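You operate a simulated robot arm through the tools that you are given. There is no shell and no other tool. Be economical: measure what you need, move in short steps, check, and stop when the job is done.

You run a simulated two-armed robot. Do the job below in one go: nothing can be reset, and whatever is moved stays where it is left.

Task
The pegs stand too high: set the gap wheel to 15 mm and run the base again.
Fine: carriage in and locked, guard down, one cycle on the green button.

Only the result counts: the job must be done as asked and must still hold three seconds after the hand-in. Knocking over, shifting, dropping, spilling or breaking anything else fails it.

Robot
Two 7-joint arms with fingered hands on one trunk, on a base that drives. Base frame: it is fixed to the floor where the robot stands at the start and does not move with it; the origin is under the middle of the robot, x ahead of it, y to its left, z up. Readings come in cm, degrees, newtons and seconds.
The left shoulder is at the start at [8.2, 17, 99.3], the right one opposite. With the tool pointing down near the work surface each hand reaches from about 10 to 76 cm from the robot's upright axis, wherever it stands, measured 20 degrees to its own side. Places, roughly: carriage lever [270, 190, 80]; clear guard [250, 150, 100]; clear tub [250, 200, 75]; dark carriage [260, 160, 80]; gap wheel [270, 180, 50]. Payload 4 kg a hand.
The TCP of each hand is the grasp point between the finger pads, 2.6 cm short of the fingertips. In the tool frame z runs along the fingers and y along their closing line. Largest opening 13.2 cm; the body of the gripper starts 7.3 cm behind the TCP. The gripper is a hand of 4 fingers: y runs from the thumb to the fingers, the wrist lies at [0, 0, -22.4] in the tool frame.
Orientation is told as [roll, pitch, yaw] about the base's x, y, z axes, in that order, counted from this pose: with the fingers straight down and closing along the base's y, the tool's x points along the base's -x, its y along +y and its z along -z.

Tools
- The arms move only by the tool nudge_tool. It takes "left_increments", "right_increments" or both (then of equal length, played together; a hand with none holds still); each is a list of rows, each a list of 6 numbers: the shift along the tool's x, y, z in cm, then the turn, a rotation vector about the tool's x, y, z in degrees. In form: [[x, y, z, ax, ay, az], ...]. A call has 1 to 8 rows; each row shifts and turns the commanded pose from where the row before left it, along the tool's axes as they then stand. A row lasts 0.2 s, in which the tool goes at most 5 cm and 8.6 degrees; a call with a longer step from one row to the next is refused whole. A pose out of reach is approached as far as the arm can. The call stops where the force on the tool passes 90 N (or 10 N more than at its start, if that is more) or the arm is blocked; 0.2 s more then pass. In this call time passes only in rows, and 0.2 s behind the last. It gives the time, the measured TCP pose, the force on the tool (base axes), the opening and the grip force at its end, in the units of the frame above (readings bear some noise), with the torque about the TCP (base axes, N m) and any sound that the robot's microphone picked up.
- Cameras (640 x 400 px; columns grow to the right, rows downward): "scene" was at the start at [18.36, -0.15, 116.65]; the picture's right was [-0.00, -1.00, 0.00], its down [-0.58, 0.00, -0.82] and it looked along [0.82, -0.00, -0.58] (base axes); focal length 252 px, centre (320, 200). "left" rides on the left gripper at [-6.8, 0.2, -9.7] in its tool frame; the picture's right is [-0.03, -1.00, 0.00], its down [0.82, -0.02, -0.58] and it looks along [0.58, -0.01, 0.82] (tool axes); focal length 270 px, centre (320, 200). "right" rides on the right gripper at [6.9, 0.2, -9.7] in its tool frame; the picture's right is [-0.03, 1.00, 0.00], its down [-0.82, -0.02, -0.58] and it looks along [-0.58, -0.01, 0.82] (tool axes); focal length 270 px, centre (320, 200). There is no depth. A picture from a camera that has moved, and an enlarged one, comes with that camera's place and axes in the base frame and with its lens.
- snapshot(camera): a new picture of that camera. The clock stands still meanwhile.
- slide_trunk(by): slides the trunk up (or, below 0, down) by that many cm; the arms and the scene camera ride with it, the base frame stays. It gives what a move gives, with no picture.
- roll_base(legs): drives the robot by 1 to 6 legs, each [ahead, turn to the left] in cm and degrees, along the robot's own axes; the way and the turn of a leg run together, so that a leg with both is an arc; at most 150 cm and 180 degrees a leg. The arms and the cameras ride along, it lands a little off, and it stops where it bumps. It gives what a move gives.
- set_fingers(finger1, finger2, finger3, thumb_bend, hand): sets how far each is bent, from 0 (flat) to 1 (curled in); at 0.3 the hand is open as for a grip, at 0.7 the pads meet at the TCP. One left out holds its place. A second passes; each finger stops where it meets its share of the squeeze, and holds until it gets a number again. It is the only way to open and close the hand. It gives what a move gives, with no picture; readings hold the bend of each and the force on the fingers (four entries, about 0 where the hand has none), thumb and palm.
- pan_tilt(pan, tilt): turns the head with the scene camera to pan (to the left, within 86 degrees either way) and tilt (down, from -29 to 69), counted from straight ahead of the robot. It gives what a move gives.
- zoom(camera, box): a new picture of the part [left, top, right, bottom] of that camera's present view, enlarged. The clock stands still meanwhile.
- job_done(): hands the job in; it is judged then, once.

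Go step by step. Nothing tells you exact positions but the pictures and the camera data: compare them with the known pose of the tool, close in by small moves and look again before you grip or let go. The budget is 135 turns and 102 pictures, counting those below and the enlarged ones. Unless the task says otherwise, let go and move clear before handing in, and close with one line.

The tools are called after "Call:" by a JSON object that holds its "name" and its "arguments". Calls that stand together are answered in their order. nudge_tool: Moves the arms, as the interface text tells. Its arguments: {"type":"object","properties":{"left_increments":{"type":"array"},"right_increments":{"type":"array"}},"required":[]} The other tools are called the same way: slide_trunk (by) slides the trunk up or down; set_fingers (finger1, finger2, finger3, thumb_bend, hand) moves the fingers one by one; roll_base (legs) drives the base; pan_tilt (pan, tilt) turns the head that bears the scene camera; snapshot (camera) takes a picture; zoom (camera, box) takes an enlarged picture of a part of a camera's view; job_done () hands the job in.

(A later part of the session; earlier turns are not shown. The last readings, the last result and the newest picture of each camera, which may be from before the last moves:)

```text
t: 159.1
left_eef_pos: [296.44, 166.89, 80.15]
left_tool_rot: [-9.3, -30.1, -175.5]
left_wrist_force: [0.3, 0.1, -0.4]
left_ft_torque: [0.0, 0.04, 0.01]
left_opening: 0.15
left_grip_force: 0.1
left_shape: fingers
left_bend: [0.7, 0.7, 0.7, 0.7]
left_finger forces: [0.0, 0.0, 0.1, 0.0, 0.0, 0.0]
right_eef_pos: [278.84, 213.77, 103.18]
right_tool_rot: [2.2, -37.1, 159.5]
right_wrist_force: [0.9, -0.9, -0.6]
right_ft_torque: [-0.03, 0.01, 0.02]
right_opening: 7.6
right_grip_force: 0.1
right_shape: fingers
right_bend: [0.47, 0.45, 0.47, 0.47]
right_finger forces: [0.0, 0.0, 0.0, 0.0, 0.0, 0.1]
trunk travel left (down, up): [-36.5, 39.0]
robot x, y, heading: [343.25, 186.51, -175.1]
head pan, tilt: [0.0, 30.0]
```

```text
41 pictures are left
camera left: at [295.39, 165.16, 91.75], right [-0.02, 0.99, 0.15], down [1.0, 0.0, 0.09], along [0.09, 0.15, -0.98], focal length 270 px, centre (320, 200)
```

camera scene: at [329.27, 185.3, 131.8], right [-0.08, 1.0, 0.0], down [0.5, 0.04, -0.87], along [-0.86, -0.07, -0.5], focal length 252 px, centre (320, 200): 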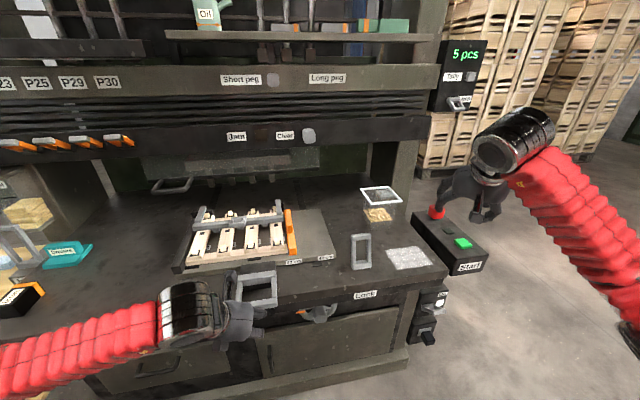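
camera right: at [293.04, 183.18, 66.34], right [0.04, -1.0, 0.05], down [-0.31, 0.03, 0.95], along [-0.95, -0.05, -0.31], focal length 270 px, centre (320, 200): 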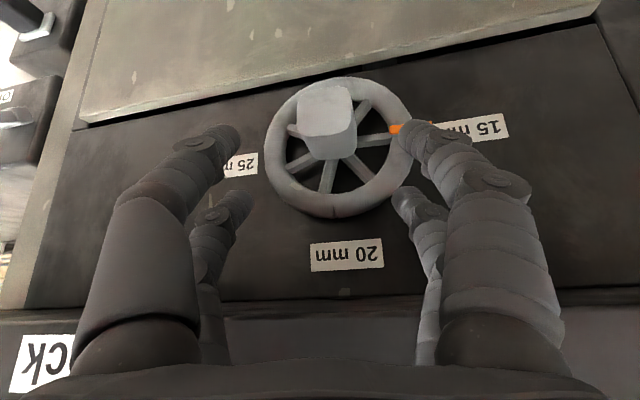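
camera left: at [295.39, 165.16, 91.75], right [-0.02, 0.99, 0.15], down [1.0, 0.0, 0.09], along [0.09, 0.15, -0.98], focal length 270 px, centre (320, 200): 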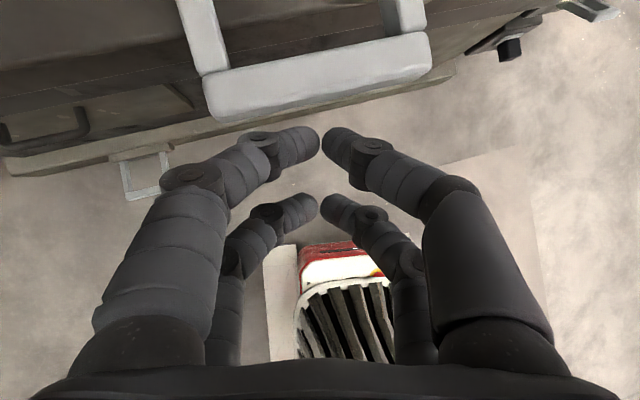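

The fingertips are just in front of the handle bar, at its height. I push the carriage inward.

Call:
{"name": "nudge_tool", "arguments": {"left_increments": [[-2.6, 0, 1.5, 0, 0, 0], [-2.6, 0, 1.5, 0, 0, 0], [-2.6, 0, 1.5, 0, 0, 0], [-2.6, 0, 1.5, 0, 0, 0]]}}

Call:
{"name": "snapshot", "arguments": {"camera": "scene"}}

```text
t: 160.1
left_eef_pos: [284.21, 166.93, 80.26]
left_tool_rot: [-9.4, -30.1, -175.5]
left_wrist_force: [0.1, -0.8, -0.5]
left_ft_torque: [0.01, -0.04, 0.01]
left_opening: 0.08
left_grip_force: 0.0
left_shape: fingers
left_bend: [0.7, 0.7, 0.7, 0.7]
left_finger forces: [0.0, 0.0, 0.0, 0.0, 0.0, 0.0]
right_eef_pos: [278.8, 213.74, 103.08]
right_tool_rot: [2.3, -37.2, 159.6]
right_wrist_force: [-0.4, 0.8, -0.1]
right_ft_torque: [-0.02, 0.01, -0.01]
right_opening: 7.6
right_grip_force: 0.0
right_shape: fingers
right_bend: [0.47, 0.45, 0.47, 0.47]
right_finger forces: [0.1, 0.1, 0.0, 0.0, 0.1, 0.0]
trunk travel left (down, up): [-36.5, 39.0]
robot x, y, heading: [342.99, 186.46, -175.5]
head pan, tilt: [0.0, 30.0]
```

```text
40 pictures are left
camera scene: at [329.2, 185.33, 131.79], right [-0.08, 1.0, 0.0], down [0.5, 0.04, -0.87], along [-0.86, -0.07, -0.5], focal length 252 px, centre (320, 200)
```

scene: 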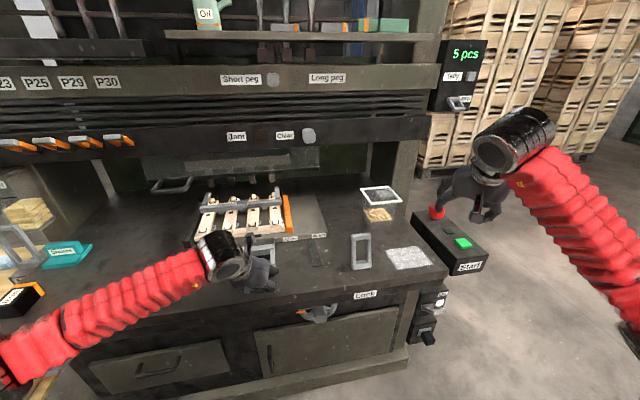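

The carriage slides with little force. I keep pushing until it meets its stop.

Call:
{"name": "nudge_tool", "arguments": {"left_increments": [[-2.6, 0, 1.5, 0, 0, 0], [-2.6, 0, 1.5, 0, 0, 0], [-2.6, 0, 1.5, 0, 0, 0]]}}

Call:
{"name": "nudge_tool", "arguments": {"left_increments": [[-2.6, 0, 1.5, 0, 0, 0], [-2.6, 0, 1.5, 0, 0, 0]]}}

Call:
{"name": "snapshot", "arguments": {"camera": "scene"}}

```text
t: 160.9
left_eef_pos: [275.23, 167.04, 80.35]
left_tool_rot: [-9.3, -30.3, -175.5]
left_wrist_force: [-0.5, -0.2, -0.4]
left_ft_torque: [-0.02, -0.01, 0.01]
left_opening: 0.09
left_grip_force: 0.0
left_shape: fingers
left_bend: [0.7, 0.7, 0.7, 0.7]
left_finger forces: [0.0, 0.0, 0.0, 0.0, 0.2, 0.0]
right_eef_pos: [278.76, 213.76, 103.1]
right_tool_rot: [2.3, -37.1, 159.7]
right_wrist_force: [0.0, -0.3, 0.0]
right_ft_torque: [-0.03, 0.0, -0.02]
right_opening: 7.64
right_grip_force: 0.0
right_shape: fingers
right_bend: [0.47, 0.45, 0.47, 0.47]
right_finger forces: [0.0, 0.1, 0.0, 0.1, 0.0, 0.0]
trunk travel left (down, up): [-36.5, 39.0]
robot x, y, heading: [343.21, 186.82, -175.4]
head pan, tilt: [0.0, 30.0]
```

```text
t: 161.5
left_eef_pos: [269.48, 167.21, 80.54]
left_tool_rot: [-9.2, -30.2, -175.4]
left_wrist_force: [0.5, 0.1, 0.0]
left_ft_torque: [0.0, -0.03, -0.02]
left_opening: 0.09
left_grip_force: 0.2
left_shape: fingers
left_bend: [0.7, 0.7, 0.7, 0.7]
left_finger forces: [0.1, 0.0, 0.1, 0.1, 0.0, 0.0]
right_eef_pos: [278.86, 213.73, 103.24]
right_tool_rot: [2.3, -37.1, 159.5]
right_wrist_force: [0.7, -0.5, 0.2]
right_ft_torque: [0.04, 0.0, -0.02]
right_opening: 7.6
right_grip_force: 0.1
right_shape: fingers
right_bend: [0.47, 0.45, 0.47, 0.47]
right_finger forces: [0.0, 0.1, 0.1, 0.0, 0.1, 0.0]
trunk travel left (down, up): [-36.5, 39.0]
robot x, y, heading: [343.15, 186.5, -175.3]
head pan, tilt: [0.0, 30.0]
```

```text
39 pictures are left
camera scene: at [329.29, 185.35, 131.81], right [-0.08, 1.0, 0.0], down [0.5, 0.04, -0.87], along [-0.86, -0.07, -0.5], focal length 252 px, centre (320, 200)
```

scene: 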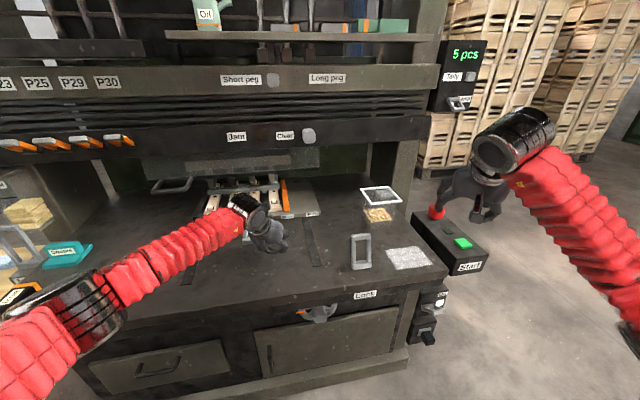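

It is still sliding freely under the press. I drive the base 10 cm nearer (which pushes on), then check the force.

Call:
{"name": "nudge_tool", "arguments": {"left_increments": [[-2.6, 0, 1.5, 0, 0, 0], [-2.6, 0, 1.5, 0, 0, 0]]}}

Call:
{"name": "snapshot", "arguments": {"camera": "left"}}

```text
t: 162.1
left_eef_pos: [263.39, 167.11, 80.49]
left_tool_rot: [-9.2, -30.1, -175.7]
left_wrist_force: [-1.3, 1.4, 1.4]
left_ft_torque: [0.01, 0.02, -0.02]
left_opening: 0.0
left_grip_force: 1.6
left_shape: fingers
left_bend: [0.7, 0.7, 0.7, 0.7]
left_finger forces: [2.0, 0.0, 0.0, 0.0, 0.0, 0.1]
right_eef_pos: [278.86, 213.95, 103.26]
right_tool_rot: [2.4, -37.2, 159.5]
right_wrist_force: [-0.1, 0.3, -0.6]
right_ft_torque: [-0.01, -0.04, 0.04]
right_opening: 7.62
right_grip_force: 0.1
right_shape: fingers
right_bend: [0.47, 0.45, 0.47, 0.47]
right_finger forces: [0.0, 0.0, 0.0, 0.0, 0.0, 0.1]
trunk travel left (down, up): [-36.5, 39.0]
robot x, y, heading: [342.9, 186.59, -175.5]
head pan, tilt: [0.0, 30.0]
```

```text
38 pictures are left
camera left: at [262.47, 165.39, 92.19], right [-0.02, 0.99, 0.15], down [1.0, 0.0, 0.09], along [0.08, 0.15, -0.98], focal length 270 px, centre (320, 200)
```

left: 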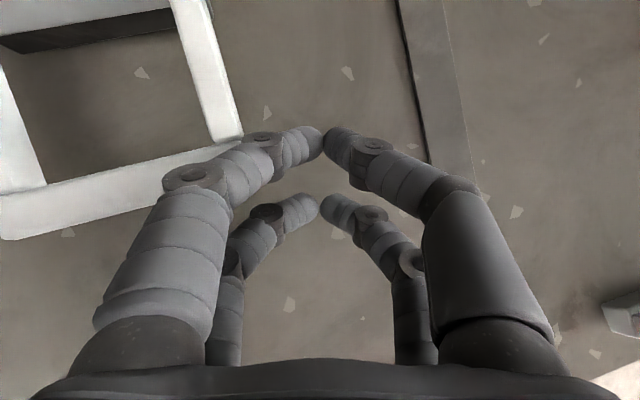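

The carriage slides at about 16° to my x axis (the machine stands askew), so the bar's centre is now at (263, 157.6) and my fingers sit at its right end. I back off, shift left to its middle and push along the true direction.

Call:
{"name": "nudge_tool", "arguments": {"left_increments": [[3.6, -0.9, -1.9, 0, 0, 0], [-0.4, 4.7, -0.6, 0, 0, 0], [-0.4, 4.7, -0.6, 0, 0, 0]]}}

Call:
{"name": "snapshot", "arguments": {"camera": "left"}}

```text
t: 162.9
left_eef_pos: [267.57, 158.53, 80.52]
left_tool_rot: [-9.3, -30.0, -175.6]
left_wrist_force: [6.8, 1.5, -0.4]
left_ft_torque: [0.0, -0.04, 0.04]
left_opening: 0.0
left_grip_force: 2.9
left_shape: fingers
left_bend: [0.71, 0.7, 0.7, 0.7]
left_finger forces: [6.1, 0.0, 0.0, 0.1, 0.0, 0.1]
right_eef_pos: [278.91, 213.78, 103.24]
right_tool_rot: [2.3, -37.2, 159.5]
right_wrist_force: [0.4, -0.6, -0.7]
right_ft_torque: [0.0, 0.0, 0.0]
right_opening: 7.62
right_grip_force: 0.0
right_shape: fingers
right_bend: [0.47, 0.45, 0.47, 0.47]
right_finger forces: [0.0, 0.1, 0.0, 0.0, 0.0, 0.0]
trunk travel left (down, up): [-36.5, 39.0]
robot x, y, heading: [343.19, 186.65, -175.4]
head pan, tilt: [0.0, 30.0]
```

```text
37 pictures are left
camera left: at [266.58, 156.73, 92.14], right [-0.02, 0.99, 0.15], down [1.0, 0.0, 0.09], along [0.09, 0.15, -0.98], focal length 270 px, centre (320, 200)
```

left: 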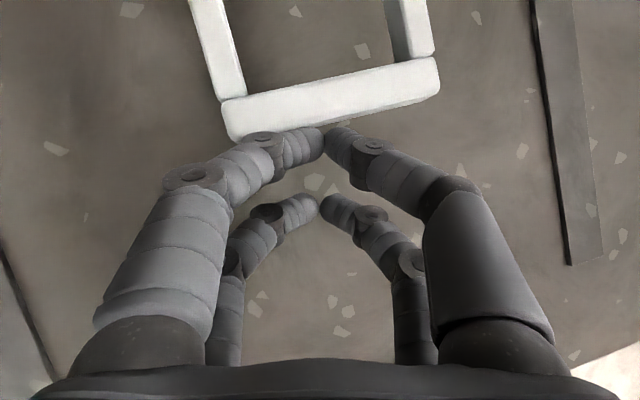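

Perfect contact at the bar's middle. I push along the slide direction.

Call:
{"name": "nudge_tool", "arguments": {"left_increments": [[-1.7, 0.5, 0.95, 0, 0, 0], [-1.7, 0.5, 0.95, 0, 0, 0], [-1.7, 0.5, 0.95, 0, 0, 0], [-1.7, 0.5, 0.95, 0, 0, 0]]}}

Call:
{"name": "snapshot", "arguments": {"camera": "scene"}}

```text
t: 163.9
left_eef_pos: [262.76, 157.43, 80.43]
left_tool_rot: [-9.4, -30.1, -175.7]
left_wrist_force: [-0.6, 0.0, 0.6]
left_ft_torque: [-0.04, -0.01, -0.02]
left_opening: 0.07
left_grip_force: 0.1
left_shape: fingers
left_bend: [0.7, 0.7, 0.7, 0.7]
left_finger forces: [0.1, 0.1, 0.1, 0.0, 0.0, 0.0]
left hand out of reach, approached as far as the arm can: row 3, 4
right_eef_pos: [278.77, 213.85, 103.15]
right_tool_rot: [2.3, -37.0, 159.5]
right_wrist_force: [1.1, 0.3, 0.4]
right_ft_torque: [-0.03, 0.02, 0.01]
right_opening: 7.61
right_grip_force: 0.0
right_shape: fingers
right_bend: [0.47, 0.45, 0.47, 0.47]
right_finger forces: [0.0, 0.0, 0.1, 0.0, 0.1, 0.0]
trunk travel left (down, up): [-36.5, 39.0]
robot x, y, heading: [343.16, 186.66, -175.6]
head pan, tilt: [0.0, 30.0]
```

```text
36 pictures are left
camera scene: at [329.24, 185.43, 131.8], right [-0.08, 1.0, 0.0], down [0.5, 0.04, -0.87], along [-0.86, -0.07, -0.5], focal length 252 px, centre (320, 200)
```

scene: 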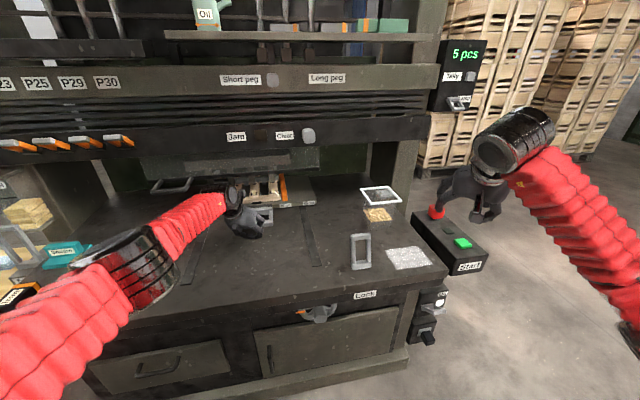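

The arm is at its limit, so I drive the base ahead 10 cm, pushing gently, and look.

Call:
{"name": "roll_base", "arguments": {"legs": [[10, 0]]}}

Call:
{"name": "snapshot", "arguments": {"camera": "left"}}

```text
t: 164.7
left_eef_pos: [260.96, 156.87, 79.78]
left_tool_rot: [-9.0, -28.0, -175.7]
left_wrist_force: [25.9, 2.8, 13.9]
left_ft_torque: [-0.35, 0.14, -0.15]
left_opening: 0.68
left_grip_force: 21.3
left_shape: fingers
left_bend: [0.84, 0.7, 0.7, 0.67]
left_finger forces: [21.4, 0.0, 0.1, 0.1, 21.4, 0.1]
right_eef_pos: [276.06, 213.61, 103.62]
right_tool_rot: [2.4, -37.3, 159.5]
right_wrist_force: [-0.5, 0.1, -0.4]
right_ft_torque: [-0.02, -0.02, 0.01]
right_opening: 7.6
right_grip_force: 0.1
right_shape: fingers
right_bend: [0.47, 0.45, 0.47, 0.47]
right_finger forces: [0.0, 0.1, 0.0, 0.1, 0.0, 0.1]
trunk travel left (down, up): [-36.5, 39.0]
robot x, y, heading: [340.12, 186.42, -175.3]
head pan, tilt: [0.0, 30.0]
stopped in leg 1: the force on the tool passed its limit at 112 N (the readings are from after the stop); the commanded pose is now the measured one
```

```text
35 pictures are left
camera left: at [259.41, 155.1, 91.45], right [-0.02, 0.99, 0.15], down [0.99, 0.0, 0.12], along [0.12, 0.15, -0.98], focal length 270 px, centre (320, 200)
```

left: 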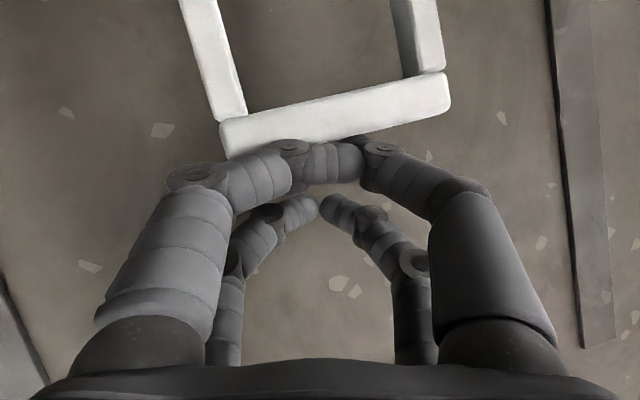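

The push stopped hard (112 N): the carriage is against its stop. I withdraw the left hand and look at the whole.

Call:
{"name": "nudge_tool", "arguments": {"left_increments": [[2.6, 0, -1.5, 0, 0, 0], [2.2, 0, -4, 0, 0, 0], [2.2, 0, -4, 0, 0, 0], [3.5, 2.5, -1.5, 0, 0, 0], [3.5, 2.5, -1.5, 0, 0, 0], [3.5, 2.5, -1.5, 0, 0, 0]]}}

Call:
{"name": "snapshot", "arguments": {"camera": "scene"}}

Call:
{"name": "zoom", "arguments": {"camera": "scene", "box": [130, 130, 430, 320]}}

```text
t: 166.1
left_eef_pos: [282.68, 148.85, 82.61]
left_tool_rot: [-9.0, -27.9, -175.5]
left_wrist_force: [-0.1, 0.5, 0.2]
left_ft_torque: [-0.01, 0.03, 0.03]
left_opening: 0.1
left_grip_force: 0.1
left_shape: fingers
left_bend: [0.7, 0.7, 0.7, 0.7]
left_finger forces: [0.0, 0.1, 0.1, 0.0, 0.0, 0.0]
right_eef_pos: [275.77, 213.58, 103.25]
right_tool_rot: [2.4, -37.1, 159.5]
right_wrist_force: [0.1, 0.2, 0.3]
right_ft_torque: [0.03, -0.04, 0.0]
right_opening: 7.61
right_grip_force: 0.1
right_shape: fingers
right_bend: [0.47, 0.45, 0.47, 0.47]
right_finger forces: [0.0, 0.0, 0.0, 0.0, 0.1, 0.0]
trunk travel left (down, up): [-36.5, 39.0]
robot x, y, heading: [339.76, 186.21, -175.2]
head pan, tilt: [0.0, 30.0]
```

```text
34 pictures are left
camera scene: at [326.2, 185.02, 131.82], right [-0.08, 1.0, 0.0], down [0.5, 0.04, -0.87], along [-0.86, -0.07, -0.5], focal length 252 px, centre (320, 200)
```

scene: 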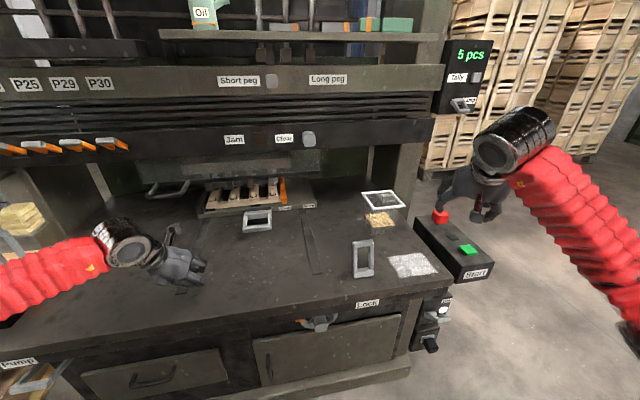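

```text
2.11 times, centred on (280, 225) of scene
camera zoom: at [326.2, 185.02, 131.82], right [-0.08, 1.0, 0.0], down [0.5, 0.04, -0.87], along [-0.86, -0.07, -0.5], focal length 530 px, centre (404, 147)
```

zoom: 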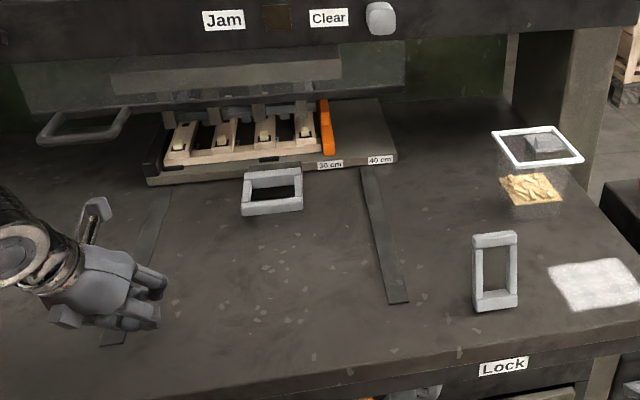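

The carriage is in. The lock lever leans inward with its top at about (269, 192.5, 85.5), and "Lock" is marked toward me. I turn the right hand upright, closing line along the slide direction, to grip its top bar.

Call:
{"name": "nudge_tool", "arguments": {"right_increments": [[0, 0, 0, 0, 7.4, 0], [0, 0, 0, 0, 7.4, 0], [0, 0, 0, 0, 7.4, 0], [0, 0, 0, 0, 7.4, 0], [0, 0, 0, 0, 7.4, 0]]}}

Call:
{"name": "nudge_tool", "arguments": {"right_increments": [[0, 0, 0, 0, 0, 7.7], [0, 0, 0, 0, 0, 7.7], [0, 0, 0, 0, 0, 7.7], [0, 0, 0, 0, 0, 7.7], [0, 0, 0, 0, 0, 7.7], [0, 0, 0, 0, 0, 7.7], [0, 0, 0, 0, 0, 7.7]]}}

Call:
{"name": "snapshot", "arguments": {"camera": "scene"}}

```text
t: 167.3
left_eef_pos: [282.58, 148.8, 82.46]
left_tool_rot: [-9.0, -28.0, -175.6]
left_wrist_force: [-1.1, -0.4, 0.7]
left_ft_torque: [-0.03, 0.03, -0.02]
left_opening: 0.08
left_grip_force: 0.1
left_shape: fingers
left_bend: [0.7, 0.7, 0.7, 0.7]
left_finger forces: [0.0, 0.1, 0.0, 0.0, 0.0, 0.1]
right_eef_pos: [275.66, 213.56, 103.28]
right_tool_rot: [1.8, 0.0, 161.0]
right_wrist_force: [0.8, 0.3, -0.2]
right_ft_torque: [-0.01, -0.03, -0.03]
right_opening: 7.6
right_grip_force: 0.1
right_shape: fingers
right_bend: [0.47, 0.45, 0.47, 0.47]
right_finger forces: [0.0, 0.0, 0.0, 0.1, 0.1, 0.0]
trunk travel left (down, up): [-36.5, 39.0]
robot x, y, heading: [340.05, 186.41, -175.4]
head pan, tilt: [0.0, 30.0]
```

```text
t: 168.9
left_eef_pos: [282.57, 148.79, 82.58]
left_tool_rot: [-9.0, -27.9, -175.6]
left_wrist_force: [0.2, 0.1, 1.1]
left_ft_torque: [-0.03, -0.01, -0.04]
left_opening: 0.11
left_grip_force: 0.1
left_shape: fingers
left_bend: [0.7, 0.7, 0.7, 0.7]
left_finger forces: [0.1, 0.0, 0.1, 0.1, 0.0, 0.1]
right_eef_pos: [270.74, 216.22, 102.65]
right_tool_rot: [1.1, 1.4, 115.2]
right_wrist_force: [0.3, -0.7, 0.0]
right_ft_torque: [0.02, -0.01, 0.0]
right_opening: 7.61
right_grip_force: 0.1
right_shape: fingers
right_bend: [0.47, 0.45, 0.47, 0.47]
right_finger forces: [0.0, 0.1, 0.0, 0.0, 0.0, 0.1]
right hand out of reach, approached as far as the arm can: row 5, 6, 7
trunk travel left (down, up): [-36.5, 39.0]
robot x, y, heading: [340.25, 186.4, -175.2]
head pan, tilt: [0.0, 30.0]
```

```text
32 pictures are left
camera scene: at [326.08, 185.03, 131.8], right [-0.08, 1.0, 0.0], down [0.5, 0.04, -0.87], along [-0.86, -0.07, -0.5], focal length 252 px, centre (320, 200)
```

scene: 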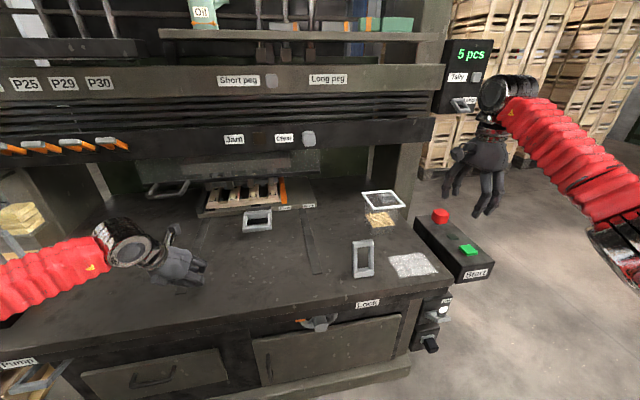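

The yaw is good enough. I move over the lever and check from the right camera.

Call:
{"name": "nudge_tool", "arguments": {"right_increments": [[4.2, 2.2, 0, 0, 0, 0], [4.2, 2.2, 0, 0, 0, 0], [4.2, 2.2, 0, 0, 0, 0], [4.2, 2.2, 0, 0, 0, 0], [4.2, 2.2, 0, 0, 0, 0], [0, 0, 4, 0, 0, 0]]}}

Call:
{"name": "snapshot", "arguments": {"camera": "right"}}

Call:
{"name": "snapshot", "arguments": {"camera": "scene"}}

```text
t: 170.3
left_eef_pos: [282.43, 148.85, 82.36]
left_tool_rot: [-9.0, -27.7, -175.7]
left_wrist_force: [0.0, 0.5, -0.4]
left_ft_torque: [-0.03, -0.06, 0.0]
left_opening: 0.11
left_grip_force: 0.1
left_shape: fingers
left_bend: [0.7, 0.7, 0.7, 0.7]
left_finger forces: [0.0, 0.0, 0.0, 0.1, 0.1, 0.0]
right_eef_pos: [267.31, 193.08, 99.24]
right_tool_rot: [1.0, 1.5, 115.2]
right_wrist_force: [0.0, 0.8, -0.1]
right_ft_torque: [-0.03, -0.02, -0.01]
right_opening: 7.62
right_grip_force: 0.0
right_shape: fingers
right_bend: [0.47, 0.45, 0.47, 0.47]
right_finger forces: [0.0, 0.0, 0.1, 0.0, 0.0, 0.0]
right hand out of reach, approached as far as the arm can: row 1, 2
trunk travel left (down, up): [-36.5, 39.0]
robot x, y, heading: [339.59, 186.4, -175.0]
head pan, tilt: [0.0, 30.0]
```

```text
31 pictures are left
camera right: at [270.11, 187.31, 108.9], right [-0.92, -0.4, 0.02], down [-0.32, 0.77, 0.56], along [-0.24, 0.5, -0.83], focal length 270 px, centre (320, 200)
```

right: 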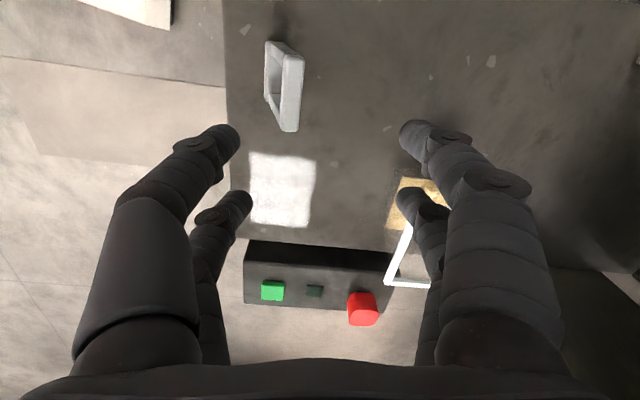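

```text
30 pictures are left
camera scene: at [325.81, 185.18, 131.75], right [-0.08, 1.0, 0.0], down [0.5, 0.04, -0.86], along [-0.86, -0.07, -0.5], focal length 252 px, centre (320, 200)
```

scene: 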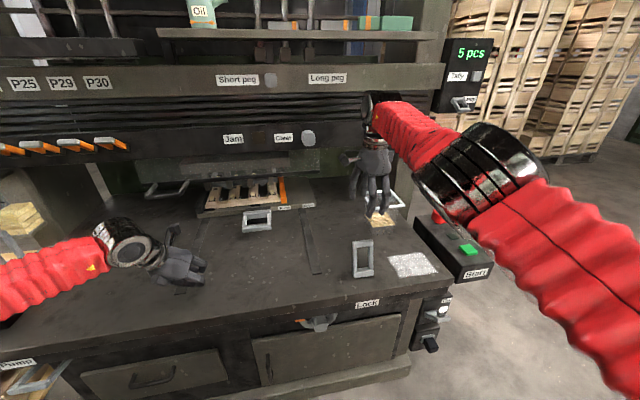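

The lever's top bar is at about (269.6, 192.6, 85). I lower the open hand over it.

Call:
{"name": "nudge_tool", "arguments": {"right_increments": [[0.7, -0.9, 3, 0, 0, 0], [0.7, -0.9, 3, 0, 0, 0], [0, 0, 4, 0, 0, 0]]}}

Call:
{"name": "snapshot", "arguments": {"camera": "right"}}

```text
t: 171.1
left_eef_pos: [282.64, 148.96, 82.33]
left_tool_rot: [-9.0, -27.8, -175.6]
left_wrist_force: [-1.0, 0.2, -0.6]
left_ft_torque: [-0.01, 0.0, 0.06]
left_opening: 0.1
left_grip_force: 0.1
left_shape: fingers
left_bend: [0.7, 0.7, 0.7, 0.7]
left_finger forces: [0.0, 0.0, 0.1, 0.0, 0.1, 0.0]
right_eef_pos: [267.49, 191.47, 89.6]
right_tool_rot: [1.3, 1.5, 115.3]
right_wrist_force: [0.2, -0.2, -1.2]
right_ft_torque: [-0.05, 0.0, 0.0]
right_opening: 7.59
right_grip_force: 0.0
right_shape: fingers
right_bend: [0.47, 0.45, 0.47, 0.47]
right_finger forces: [0.1, 0.1, 0.1, 0.0, 0.0, 0.0]
right hand out of reach, approached as far as the arm can: row 1, 2
trunk travel left (down, up): [-36.5, 39.0]
robot x, y, heading: [339.99, 186.29, -175.2]
head pan, tilt: [0.0, 30.0]
```

```text
29 pictures are left
camera right: at [270.18, 185.69, 99.26], right [-0.92, -0.4, 0.02], down [-0.32, 0.76, 0.56], along [-0.24, 0.5, -0.83], focal length 270 px, centre (320, 200)
```

right: 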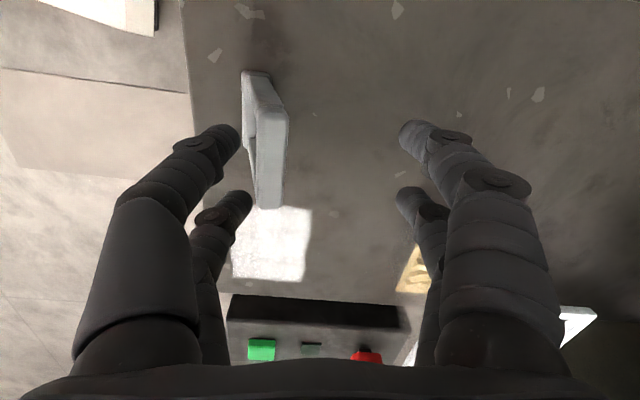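

The lever lies inside the grip but near the thumb side. I shift the base back 2 cm and lower the rest.

Call:
{"name": "roll_base", "arguments": {"legs": [[-2, 0]]}}

Call:
{"name": "nudge_tool", "arguments": {"right_increments": [[0, 0, 2.5, 0, 0, 0], [0, 0, 2.5, 0, 0, 0]]}}

Call:
{"name": "snapshot", "arguments": {"camera": "right"}}

```text
t: 171.9
left_eef_pos: [284.7, 149.16, 82.56]
left_tool_rot: [-9.1, -28.0, -175.6]
left_wrist_force: [0.7, -0.2, -0.4]
left_ft_torque: [-0.01, 0.03, 0.01]
left_opening: 0.09
left_grip_force: 0.0
left_shape: fingers
left_bend: [0.7, 0.7, 0.7, 0.7]
left_finger forces: [0.0, 0.0, 0.1, 0.0, 0.1, 0.1]
right_eef_pos: [269.68, 191.64, 89.82]
right_tool_rot: [1.2, 1.4, 115.2]
right_wrist_force: [-0.7, 0.7, 0.6]
right_ft_torque: [0.0, 0.05, -0.01]
right_opening: 7.62
right_grip_force: 0.1
right_shape: fingers
right_bend: [0.47, 0.45, 0.47, 0.47]
right_finger forces: [0.1, 0.0, 0.1, 0.1, 0.0, 0.0]
trunk travel left (down, up): [-36.5, 39.0]
robot x, y, heading: [342.06, 186.55, -175.4]
head pan, tilt: [0.0, 30.0]
```

```text
t: 172.5
left_eef_pos: [284.54, 148.93, 82.58]
left_tool_rot: [-8.9, -27.9, -175.6]
left_wrist_force: [-0.8, 0.6, 0.4]
left_ft_torque: [-0.02, -0.04, -0.01]
left_opening: 0.12
left_grip_force: 0.1
left_shape: fingers
left_bend: [0.7, 0.7, 0.7, 0.7]
left_finger forces: [0.1, 0.1, 0.0, 0.1, 0.1, 0.0]
right_eef_pos: [269.67, 191.61, 84.64]
right_tool_rot: [1.1, 1.5, 115.2]
right_wrist_force: [0.2, -0.2, 0.1]
right_ft_torque: [-0.02, -0.02, -0.01]
right_opening: 7.63
right_grip_force: 0.0
right_shape: fingers
right_bend: [0.47, 0.45, 0.47, 0.47]
right_finger forces: [0.0, 0.1, 0.0, 0.0, 0.0, 0.0]
trunk travel left (down, up): [-36.5, 39.0]
robot x, y, heading: [342.16, 186.39, -175.3]
head pan, tilt: [0.0, 30.0]
```

```text
28 pictures are left
camera right: at [272.46, 185.79, 94.35], right [-0.92, -0.4, 0.02], down [-0.32, 0.76, 0.56], along [-0.24, 0.5, -0.83], focal length 270 px, centre (320, 200)
```

right: 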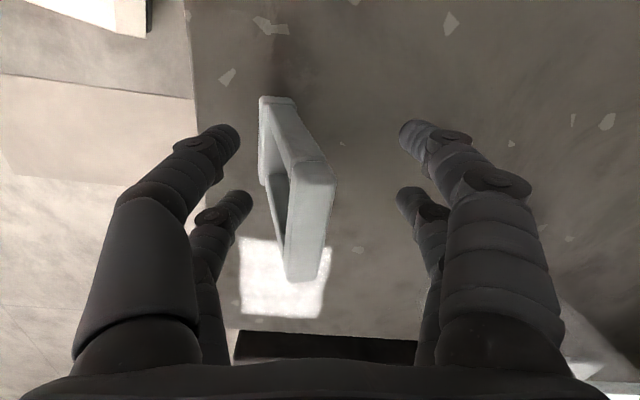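

The lever's bar is between the fingers. I close loosely around it and pull it gently toward me.

Call:
{"name": "set_fingers", "arguments": {"hand": "right", "finger1": 0.62, "finger2": 0.62, "finger3": 0.62, "thumb_bend": 0.62}}

Call:
{"name": "nudge_tool", "arguments": {"right_increments": [[0.3, -2, -0.3, 0, 0, 0], [0.3, -2, 0, 0, 0, 0]]}}

Call:
{"name": "snapshot", "arguments": {"camera": "right"}}

```text
t: 173.5
left_eef_pos: [284.61, 149.13, 82.58]
left_tool_rot: [-9.0, -27.9, -175.6]
left_wrist_force: [-0.2, -0.8, 0.0]
left_ft_torque: [-0.03, -0.03, -0.01]
left_opening: 0.11
left_grip_force: 0.1
left_shape: fingers
left_bend: [0.7, 0.7, 0.7, 0.7]
left_finger forces: [0.0, 0.1, 0.0, 0.0, 0.0, 0.0]
right_eef_pos: [269.73, 191.48, 84.66]
right_tool_rot: [1.2, 1.3, 115.2]
right_wrist_force: [2.5, 1.3, -0.9]
right_ft_torque: [0.06, -0.05, 0.05]
right_opening: 2.97
right_grip_force: 1.0
right_shape: fingers
right_bend: [0.62, 0.62, 0.62, 0.61]
right_finger forces: [0.0, 0.1, 0.0, 0.0, 2.2, 0.0]
trunk travel left (down, up): [-36.5, 39.0]
robot x, y, heading: [341.9, 186.24, -175.3]
head pan, tilt: [0.0, 30.0]
```

```text
t: 174.1
left_eef_pos: [284.63, 149.03, 82.63]
left_tool_rot: [-9.0, -27.9, -175.6]
left_wrist_force: [-0.1, 0.6, 0.6]
left_ft_torque: [-0.01, 0.03, 0.01]
left_opening: 0.12
left_grip_force: 0.0
left_shape: fingers
left_bend: [0.7, 0.7, 0.7, 0.7]
left_finger forces: [0.1, 0.0, 0.0, 0.1, 0.0, 0.0]
right_eef_pos: [269.91, 191.68, 84.63]
right_tool_rot: [1.1, 1.4, 115.2]
right_wrist_force: [1.5, -0.2, 1.2]
right_ft_torque: [0.01, -0.03, 0.01]
right_opening: 2.87
right_grip_force: 0.8
right_shape: fingers
right_bend: [0.62, 0.62, 0.62, 0.61]
right_finger forces: [0.0, 0.0, 0.0, 0.0, 1.8, 0.1]
right hand out of reach, approached as far as the arm can: row 1, 2
trunk travel left (down, up): [-36.5, 39.0]
robot x, y, heading: [342.19, 186.82, -175.4]
head pan, tilt: [0.0, 30.0]
```

```text
27 pictures are left
camera right: at [272.63, 185.89, 94.32], right [-0.92, -0.4, 0.02], down [-0.33, 0.76, 0.56], along [-0.24, 0.5, -0.83], focal length 270 px, centre (320, 200)
```

right: 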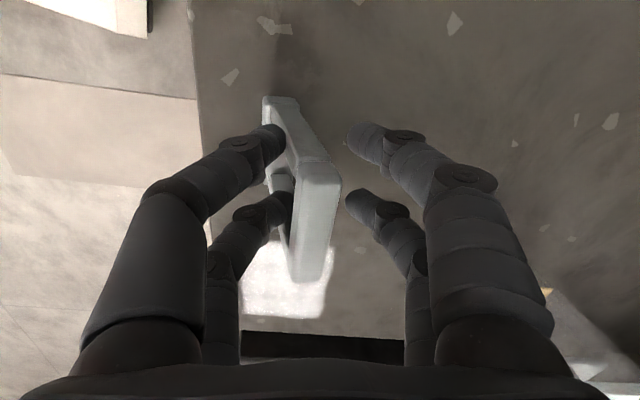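

The arm cannot pull back in this pose, so I pull with the base: 5 cm backward.

Call:
{"name": "roll_base", "arguments": {"legs": [[-5, 0]]}}

Call:
{"name": "snapshot", "arguments": {"camera": "right"}}

```text
t: 175.1
left_eef_pos: [289.78, 149.38, 82.52]
left_tool_rot: [-9.0, -28.0, -175.6]
left_wrist_force: [-0.8, 0.2, 0.0]
left_ft_torque: [0.0, 0.01, -0.01]
left_opening: 0.09
left_grip_force: 0.1
left_shape: fingers
left_bend: [0.7, 0.7, 0.7, 0.7]
left_finger forces: [0.0, 0.0, 0.0, 0.0, 0.0, 0.0]
right_eef_pos: [274.98, 192.01, 84.63]
right_tool_rot: [1.0, 1.4, 115.2]
right_wrist_force: [-2.4, -0.6, -2.8]
right_ft_torque: [0.01, -0.12, -0.02]
right_opening: 2.64
right_grip_force: 1.3
right_shape: fingers
right_bend: [0.62, 0.59, 0.62, 0.62]
right_finger forces: [0.0, 3.2, 0.0, 0.0, 0.0, 0.0]
trunk travel left (down, up): [-36.5, 39.0]
robot x, y, heading: [346.9, 186.65, -174.9]
head pan, tilt: [0.0, 30.0]
```

```text
26 pictures are left
camera right: at [277.73, 186.29, 94.29], right [-0.92, -0.4, 0.02], down [-0.33, 0.76, 0.56], along [-0.24, 0.5, -0.83], focal length 270 px, centre (320, 200)
```

right: 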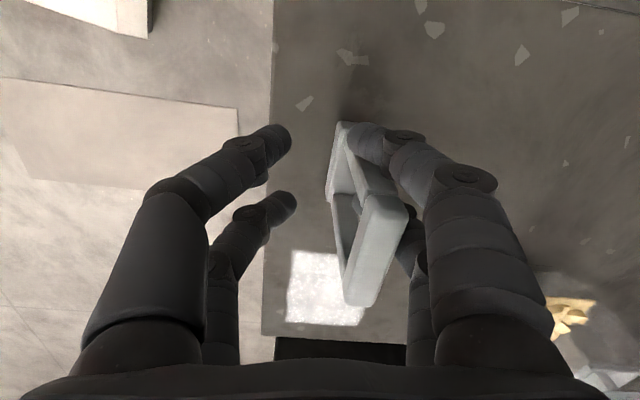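

The fingers are now hooked behind the lever with slight force. I pull on, 5 cm.

Call:
{"name": "roll_base", "arguments": {"legs": [[-5, 0]]}}

Call:
{"name": "snapshot", "arguments": {"camera": "right"}}

```text
t: 176.0
left_eef_pos: [294.58, 149.99, 82.64]
left_tool_rot: [-8.9, -27.8, -175.6]
left_wrist_force: [-0.1, 0.5, 1.3]
left_ft_torque: [0.01, -0.02, -0.01]
left_opening: 0.1
left_grip_force: 0.1
left_shape: fingers
left_bend: [0.7, 0.7, 0.7, 0.7]
left_finger forces: [0.1, 0.0, 0.1, 0.1, 0.0, 0.0]
right_eef_pos: [279.62, 192.93, 84.43]
right_tool_rot: [0.8, 1.3, 115.0]
right_wrist_force: [-13.3, 16.7, -7.1]
right_ft_torque: [0.24, -0.12, -0.66]
right_opening: 2.68
right_grip_force: 11.5
right_shape: fingers
right_bend: [0.62, 0.56, 0.62, 0.62]
right_finger forces: [0.1, 23.0, 0.0, 0.0, 0.0, 0.0]
trunk travel left (down, up): [-36.5, 39.0]
robot x, y, heading: [352.47, 187.07, -175.3]
head pan, tilt: [0.0, 30.0]
```

```text
25 pictures are left
camera right: at [282.42, 187.04, 94.11], right [-0.92, -0.4, 0.01], down [-0.32, 0.76, 0.56], along [-0.23, 0.51, -0.83], focal length 270 px, centre (320, 200)
```

right: 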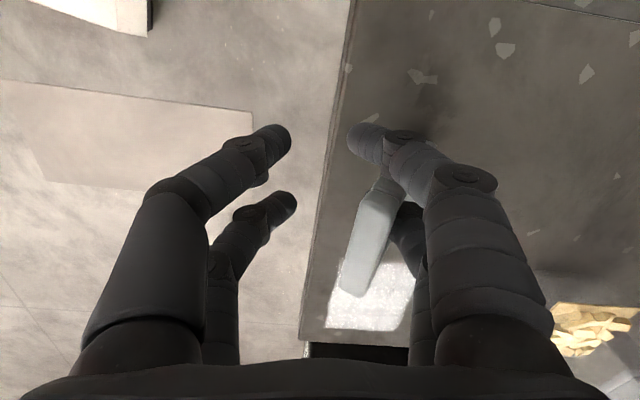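

The lever has changed its pose. I check with the scene camera.

Call:
{"name": "zoom", "arguments": {"camera": "scene", "box": [240, 150, 500, 350]}}

```text
2.00 times, centred on (370, 250) of scene
camera zoom: at [337.9, 186.22, 131.77], right [-0.08, 1.0, 0.0], down [0.5, 0.04, -0.86], along [-0.86, -0.07, -0.5], focal length 504 px, centre (220, 100)
```

zoom: 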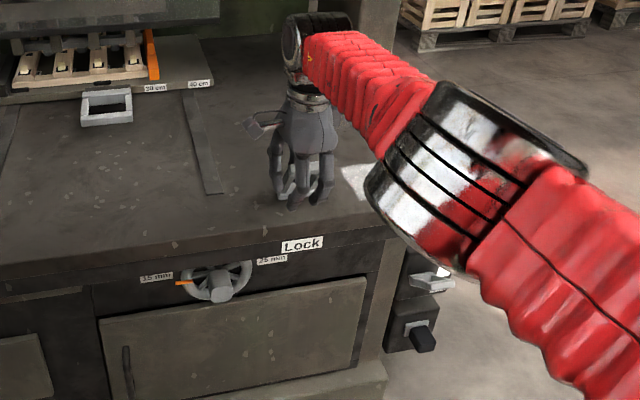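

The lever top has come 8 cm toward me (now leaning outward), and the wheel still reads 15 mm. I lower the fingers 2.5 cm and pull on.

Call:
{"name": "nudge_tool", "arguments": {"right_increments": [[0, 0, 2.3, 0, 0, 0]]}}

Call:
{"name": "roll_base", "arguments": {"legs": [[-4, 0]]}}

Call:
{"name": "snapshot", "arguments": {"camera": "right"}}

```text
t: 176.4
left_eef_pos: [294.49, 150.01, 82.73]
left_tool_rot: [-8.9, -27.9, -175.6]
left_wrist_force: [-0.4, 0.0, -0.1]
left_ft_torque: [0.03, 0.01, -0.04]
left_opening: 0.14
left_grip_force: 0.1
left_shape: fingers
left_bend: [0.7, 0.7, 0.7, 0.7]
left_finger forces: [0.1, 0.0, 0.1, 0.1, 0.1, 0.0]
right_eef_pos: [279.82, 192.88, 82.23]
right_tool_rot: [1.0, 1.1, 114.8]
right_wrist_force: [-1.9, 7.4, 6.3]
right_ft_torque: [0.01, 0.21, -0.25]
right_opening: 2.65
right_grip_force: 3.8
right_shape: fingers
right_bend: [0.62, 0.63, 0.62, 0.62]
right_finger forces: [0.0, 8.0, 0.1, 0.0, 0.0, 0.1]
trunk travel left (down, up): [-36.5, 39.0]
robot x, y, heading: [351.67, 187.32, -175.5]
head pan, tilt: [0.0, 30.0]
```

```text
t: 177.8
left_eef_pos: [298.55, 150.15, 82.78]
left_tool_rot: [-9.0, -27.9, -175.4]
left_wrist_force: [-1.1, -0.3, -0.5]
left_ft_torque: [0.04, 0.02, 0.02]
left_opening: 0.09
left_grip_force: 0.0
left_shape: fingers
left_bend: [0.7, 0.7, 0.7, 0.7]
left_finger forces: [0.1, 0.0, 0.0, 0.1, 0.0, 0.1]
right_eef_pos: [282.96, 194.17, 82.08]
right_tool_rot: [1.5, -0.2, 114.4]
right_wrist_force: [-27.3, -3.5, -15.9]
right_ft_torque: [0.13, -1.01, -0.02]
right_opening: 2.65
right_grip_force: 16.2
right_shape: fingers
right_bend: [0.62, 0.5, 0.62, 0.62]
right_finger forces: [0.0, 31.8, 0.0, 0.1, 0.0, 0.0]
trunk travel left (down, up): [-36.5, 39.0]
robot x, y, heading: [355.56, 187.4, -175.1]
head pan, tilt: [0.0, 30.0]
stopped in leg 1: the robot was blocked; the commanded pose is now the measured one
```

```text
23 pictures are left
camera right: at [285.77, 188.1, 91.68], right [-0.92, -0.39, 0.03], down [-0.3, 0.76, 0.58], along [-0.25, 0.53, -0.81], focal length 270 px, centre (320, 200)
```

right: 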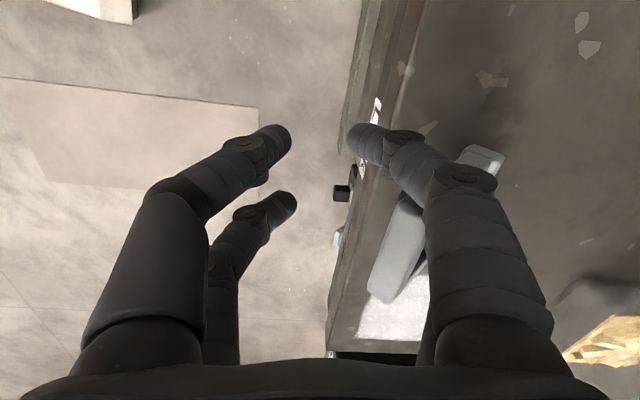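

It resists firmly now (blocked, 32 N), so the lever should be at its locked end. I open the hand, lift off and look.

Call:
{"name": "set_fingers", "arguments": {"hand": "right", "finger1": 0.4, "finger2": 0.4, "finger3": 0.4, "thumb_bend": 0.4}}

Call:
{"name": "nudge_tool", "arguments": {"right_increments": [[0, 0, -4, 0, 0, 0], [0, 0, -4, 0, 0, 0], [0, 0, -4, 0, 0, 0], [-2.5, -2.5, -2, 0, 0, 0], [-3, -2.5, -2, 0, 0, 0], [-4, -1, 0, 0, 0, 0], [-4, 0, 0, 0, 0, 0]]}}

Call:
{"name": "zoom", "arguments": {"camera": "scene", "box": [140, 130, 480, 340]}}

```text
t: 178.8
left_eef_pos: [298.76, 150.12, 82.96]
left_tool_rot: [-9.0, -28.1, -175.4]
left_wrist_force: [0.2, -0.9, 0.9]
left_ft_torque: [0.02, 0.0, 0.03]
left_opening: 0.13
left_grip_force: 0.0
left_shape: fingers
left_bend: [0.7, 0.7, 0.7, 0.7]
left_finger forces: [0.1, 0.0, 0.0, 0.1, 0.0, 0.1]
right_eef_pos: [283.21, 194.3, 82.52]
right_tool_rot: [1.5, -0.2, 114.3]
right_wrist_force: [-5.6, 8.7, 2.8]
right_ft_torque: [0.07, 0.11, -0.53]
right_opening: 9.9
right_grip_force: 5.8
right_shape: fingers
right_bend: [0.4, 0.39, 0.4, 0.4]
right_finger forces: [0.0, 12.2, 0.0, 0.1, 0.0, 0.0]
trunk travel left (down, up): [-36.5, 39.0]
robot x, y, heading: [355.88, 187.37, -175.4]
head pan, tilt: [0.0, 30.0]
```

```text
t: 180.4
left_eef_pos: [298.9, 150.12, 82.9]
left_tool_rot: [-8.9, -28.2, -175.5]
left_wrist_force: [-0.7, 0.3, -0.2]
left_ft_torque: [0.0, -0.02, 0.02]
left_opening: 0.1
left_grip_force: 0.1
left_shape: fingers
left_bend: [0.7, 0.7, 0.7, 0.7]
left_finger forces: [0.0, 0.0, 0.0, 0.1, 0.0, 0.0]
right_eef_pos: [281.01, 207.82, 98.15]
right_tool_rot: [1.5, -0.2, 114.5]
right_wrist_force: [0.3, 0.5, 0.3]
right_ft_torque: [-0.04, 0.02, 0.02]
right_opening: 9.97
right_grip_force: 0.0
right_shape: fingers
right_bend: [0.4, 0.4, 0.4, 0.4]
right_finger forces: [0.0, 0.1, 0.0, 0.0, 0.0, 0.0]
right hand out of reach, approached as far as the arm can: row 2, 4, 5, 7
trunk travel left (down, up): [-36.5, 39.0]
robot x, y, heading: [355.59, 187.91, -175.5]
head pan, tilt: [0.0, 30.0]
```

```text
1.88 times, centred on (310, 235) of scene
camera zoom: at [342.15, 186.3, 131.81], right [-0.08, 1.0, 0.0], down [0.5, 0.04, -0.87], along [-0.86, -0.07, -0.5], focal length 474 px, centre (339, 134)
```

zoom: 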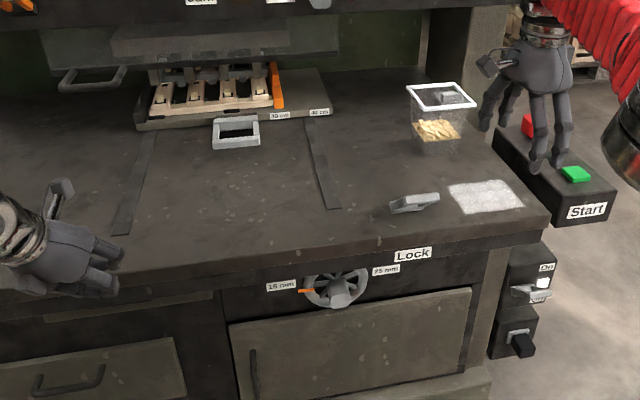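

The lever now lies well over toward me. I zoom in to be sure.

Call:
{"name": "zoom", "arguments": {"camera": "scene", "box": [320, 210, 420, 280]}}

```text
5.71 times, centred on (370, 245) of scene
camera zoom: at [342.15, 186.3, 131.81], right [-0.08, 1.0, 0.0], down [0.5, 0.04, -0.87], along [-0.86, -0.07, -0.5], focal length 1439 px, centre (34, -57)
```

zoom: 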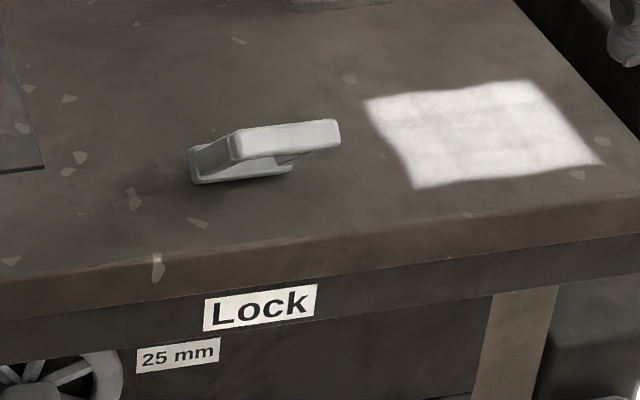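

The lever is over at about 45° toward me and it hit its stop. Next is the guard: its handle is at about (258, 130, 94). I lift the left hand, yaw it left, and drive closer.

Call:
{"name": "nudge_tool", "arguments": {"left_increments": [[-2.0, 0, -3.9, 0, 0, 0], [-2.0, 0, -3.9, 0, 0, 0], [-2.0, 0, -3.9, 0, 0, 0], [-2.0, 0, -3.9, 0, 0, 0], [-2.0, 0, -3.9, 0, 0, 0]]}}

Call:
{"name": "roll_base", "arguments": {"legs": [[24, 0]]}}

Call:
{"name": "snapshot", "arguments": {"camera": "scene"}}

```text
t: 181.7
left_eef_pos: [299.41, 147.08, 104.65]
left_tool_rot: [-9.1, -28.0, -175.5]
left_wrist_force: [0.5, 0.5, 0.1]
left_ft_torque: [-0.02, 0.01, 0.0]
left_opening: 0.07
left_grip_force: 0.1
left_shape: fingers
left_bend: [0.7, 0.7, 0.7, 0.7]
left_finger forces: [0.0, 0.0, 0.0, 0.1, 0.1, 0.0]
right_eef_pos: [281.02, 207.92, 98.2]
right_tool_rot: [1.4, -0.2, 114.6]
right_wrist_force: [0.6, -1.1, -0.1]
right_ft_torque: [0.01, -0.02, 0.03]
right_opening: 9.94
right_grip_force: 0.0
right_shape: fingers
right_bend: [0.4, 0.4, 0.4, 0.4]
right_finger forces: [0.0, 0.1, 0.0, 0.0, 0.0, 0.1]
trunk travel left (down, up): [-36.5, 39.0]
robot x, y, heading: [355.85, 187.53, -175.3]
head pan, tilt: [0.0, 30.0]
```

```text
t: 183.4
left_eef_pos: [275.04, 145.06, 104.57]
left_tool_rot: [-8.9, -28.0, -175.5]
left_wrist_force: [-0.3, 0.1, 0.5]
left_ft_torque: [-0.02, 0.0, -0.02]
left_opening: 0.13
left_grip_force: 0.0
left_shape: fingers
left_bend: [0.7, 0.7, 0.7, 0.7]
left_finger forces: [0.1, 0.0, 0.0, 0.0, 0.0, 0.1]
right_eef_pos: [256.7, 205.88, 98.01]
right_tool_rot: [1.3, -0.1, 114.5]
right_wrist_force: [-0.2, -0.1, -0.1]
right_ft_torque: [0.01, -0.01, -0.03]
right_opening: 9.93
right_grip_force: 0.0
right_shape: fingers
right_bend: [0.4, 0.4, 0.4, 0.4]
right_finger forces: [0.1, 0.1, 0.0, 0.0, 0.1, 0.1]
trunk travel left (down, up): [-36.5, 39.0]
robot x, y, heading: [331.84, 185.81, -175.2]
head pan, tilt: [0.0, 30.0]
```

```text
20 pictures are left
camera scene: at [317.8, 184.42, 131.78], right [-0.08, 1.0, 0.0], down [0.5, 0.04, -0.86], along [-0.86, -0.07, -0.5], focal length 252 px, centre (320, 200)
```

scene: 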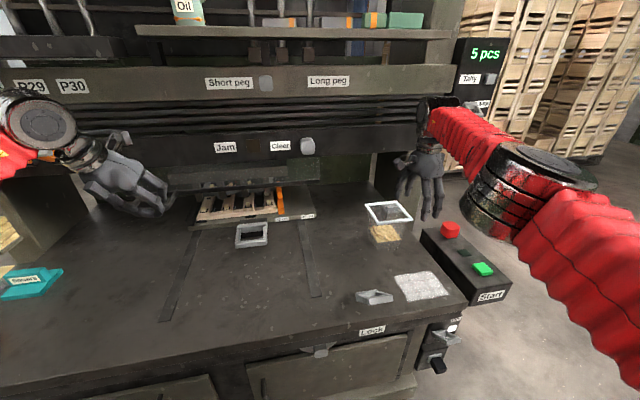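

I shift the left hand left in front of the guard handle and look with its camera.

Call:
{"name": "nudge_tool", "arguments": {"left_increments": [[0, 4.5, 0, 0, 0, 0], [0, 4.5, 0, 0, 0, 0], [-0.5, 4, -0.8, 0, 0, 0]]}}

Call:
{"name": "snapshot", "arguments": {"camera": "left"}}

Call:
{"name": "snapshot", "arguments": {"camera": "scene"}}

```text
t: 184.2
left_eef_pos: [275.11, 132.06, 103.85]
left_tool_rot: [-9.1, -28.0, -175.5]
left_wrist_force: [-0.1, 0.0, 0.1]
left_ft_torque: [0.02, 0.0, 0.02]
left_opening: 0.09
left_grip_force: 0.2
left_shape: fingers
left_bend: [0.7, 0.7, 0.7, 0.7]
left_finger forces: [0.1, 0.0, 0.1, 0.1, 0.0, 0.0]
right_eef_pos: [256.92, 205.87, 98.07]
right_tool_rot: [1.5, -0.2, 114.5]
right_wrist_force: [0.5, 1.0, -0.3]
right_ft_torque: [0.0, -0.01, -0.02]
right_opening: 9.93
right_grip_force: 0.0
right_shape: fingers
right_bend: [0.4, 0.4, 0.4, 0.4]
right_finger forces: [0.0, 0.1, 0.1, 0.0, 0.0, 0.0]
trunk travel left (down, up): [-36.5, 39.0]
robot x, y, heading: [332.01, 185.65, -175.3]
head pan, tilt: [0.0, 30.0]
```

```text
19 pictures are left
camera left: at [273.73, 130.33, 115.47], right [-0.03, 0.99, 0.15], down [0.99, 0.01, 0.12], along [0.12, 0.15, -0.98], focal length 270 px, centre (320, 200)
```

left: 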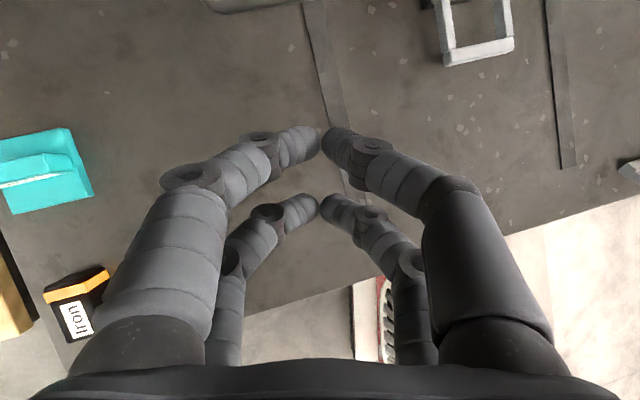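

```text
18 pictures are left
camera scene: at [317.95, 184.4, 131.8], right [-0.08, 1.0, 0.0], down [0.5, 0.04, -0.87], along [-0.86, -0.07, -0.5], focal length 252 px, centre (320, 200)
```

scene: 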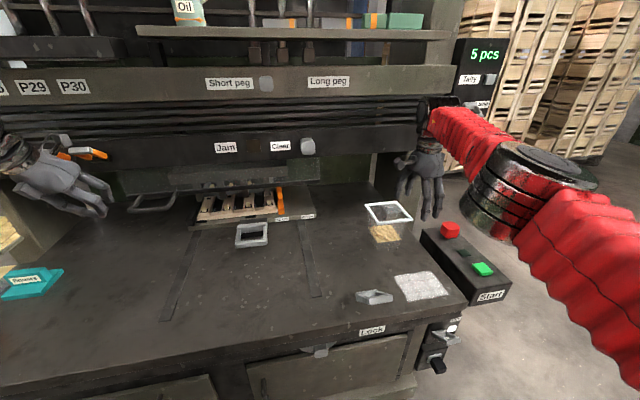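

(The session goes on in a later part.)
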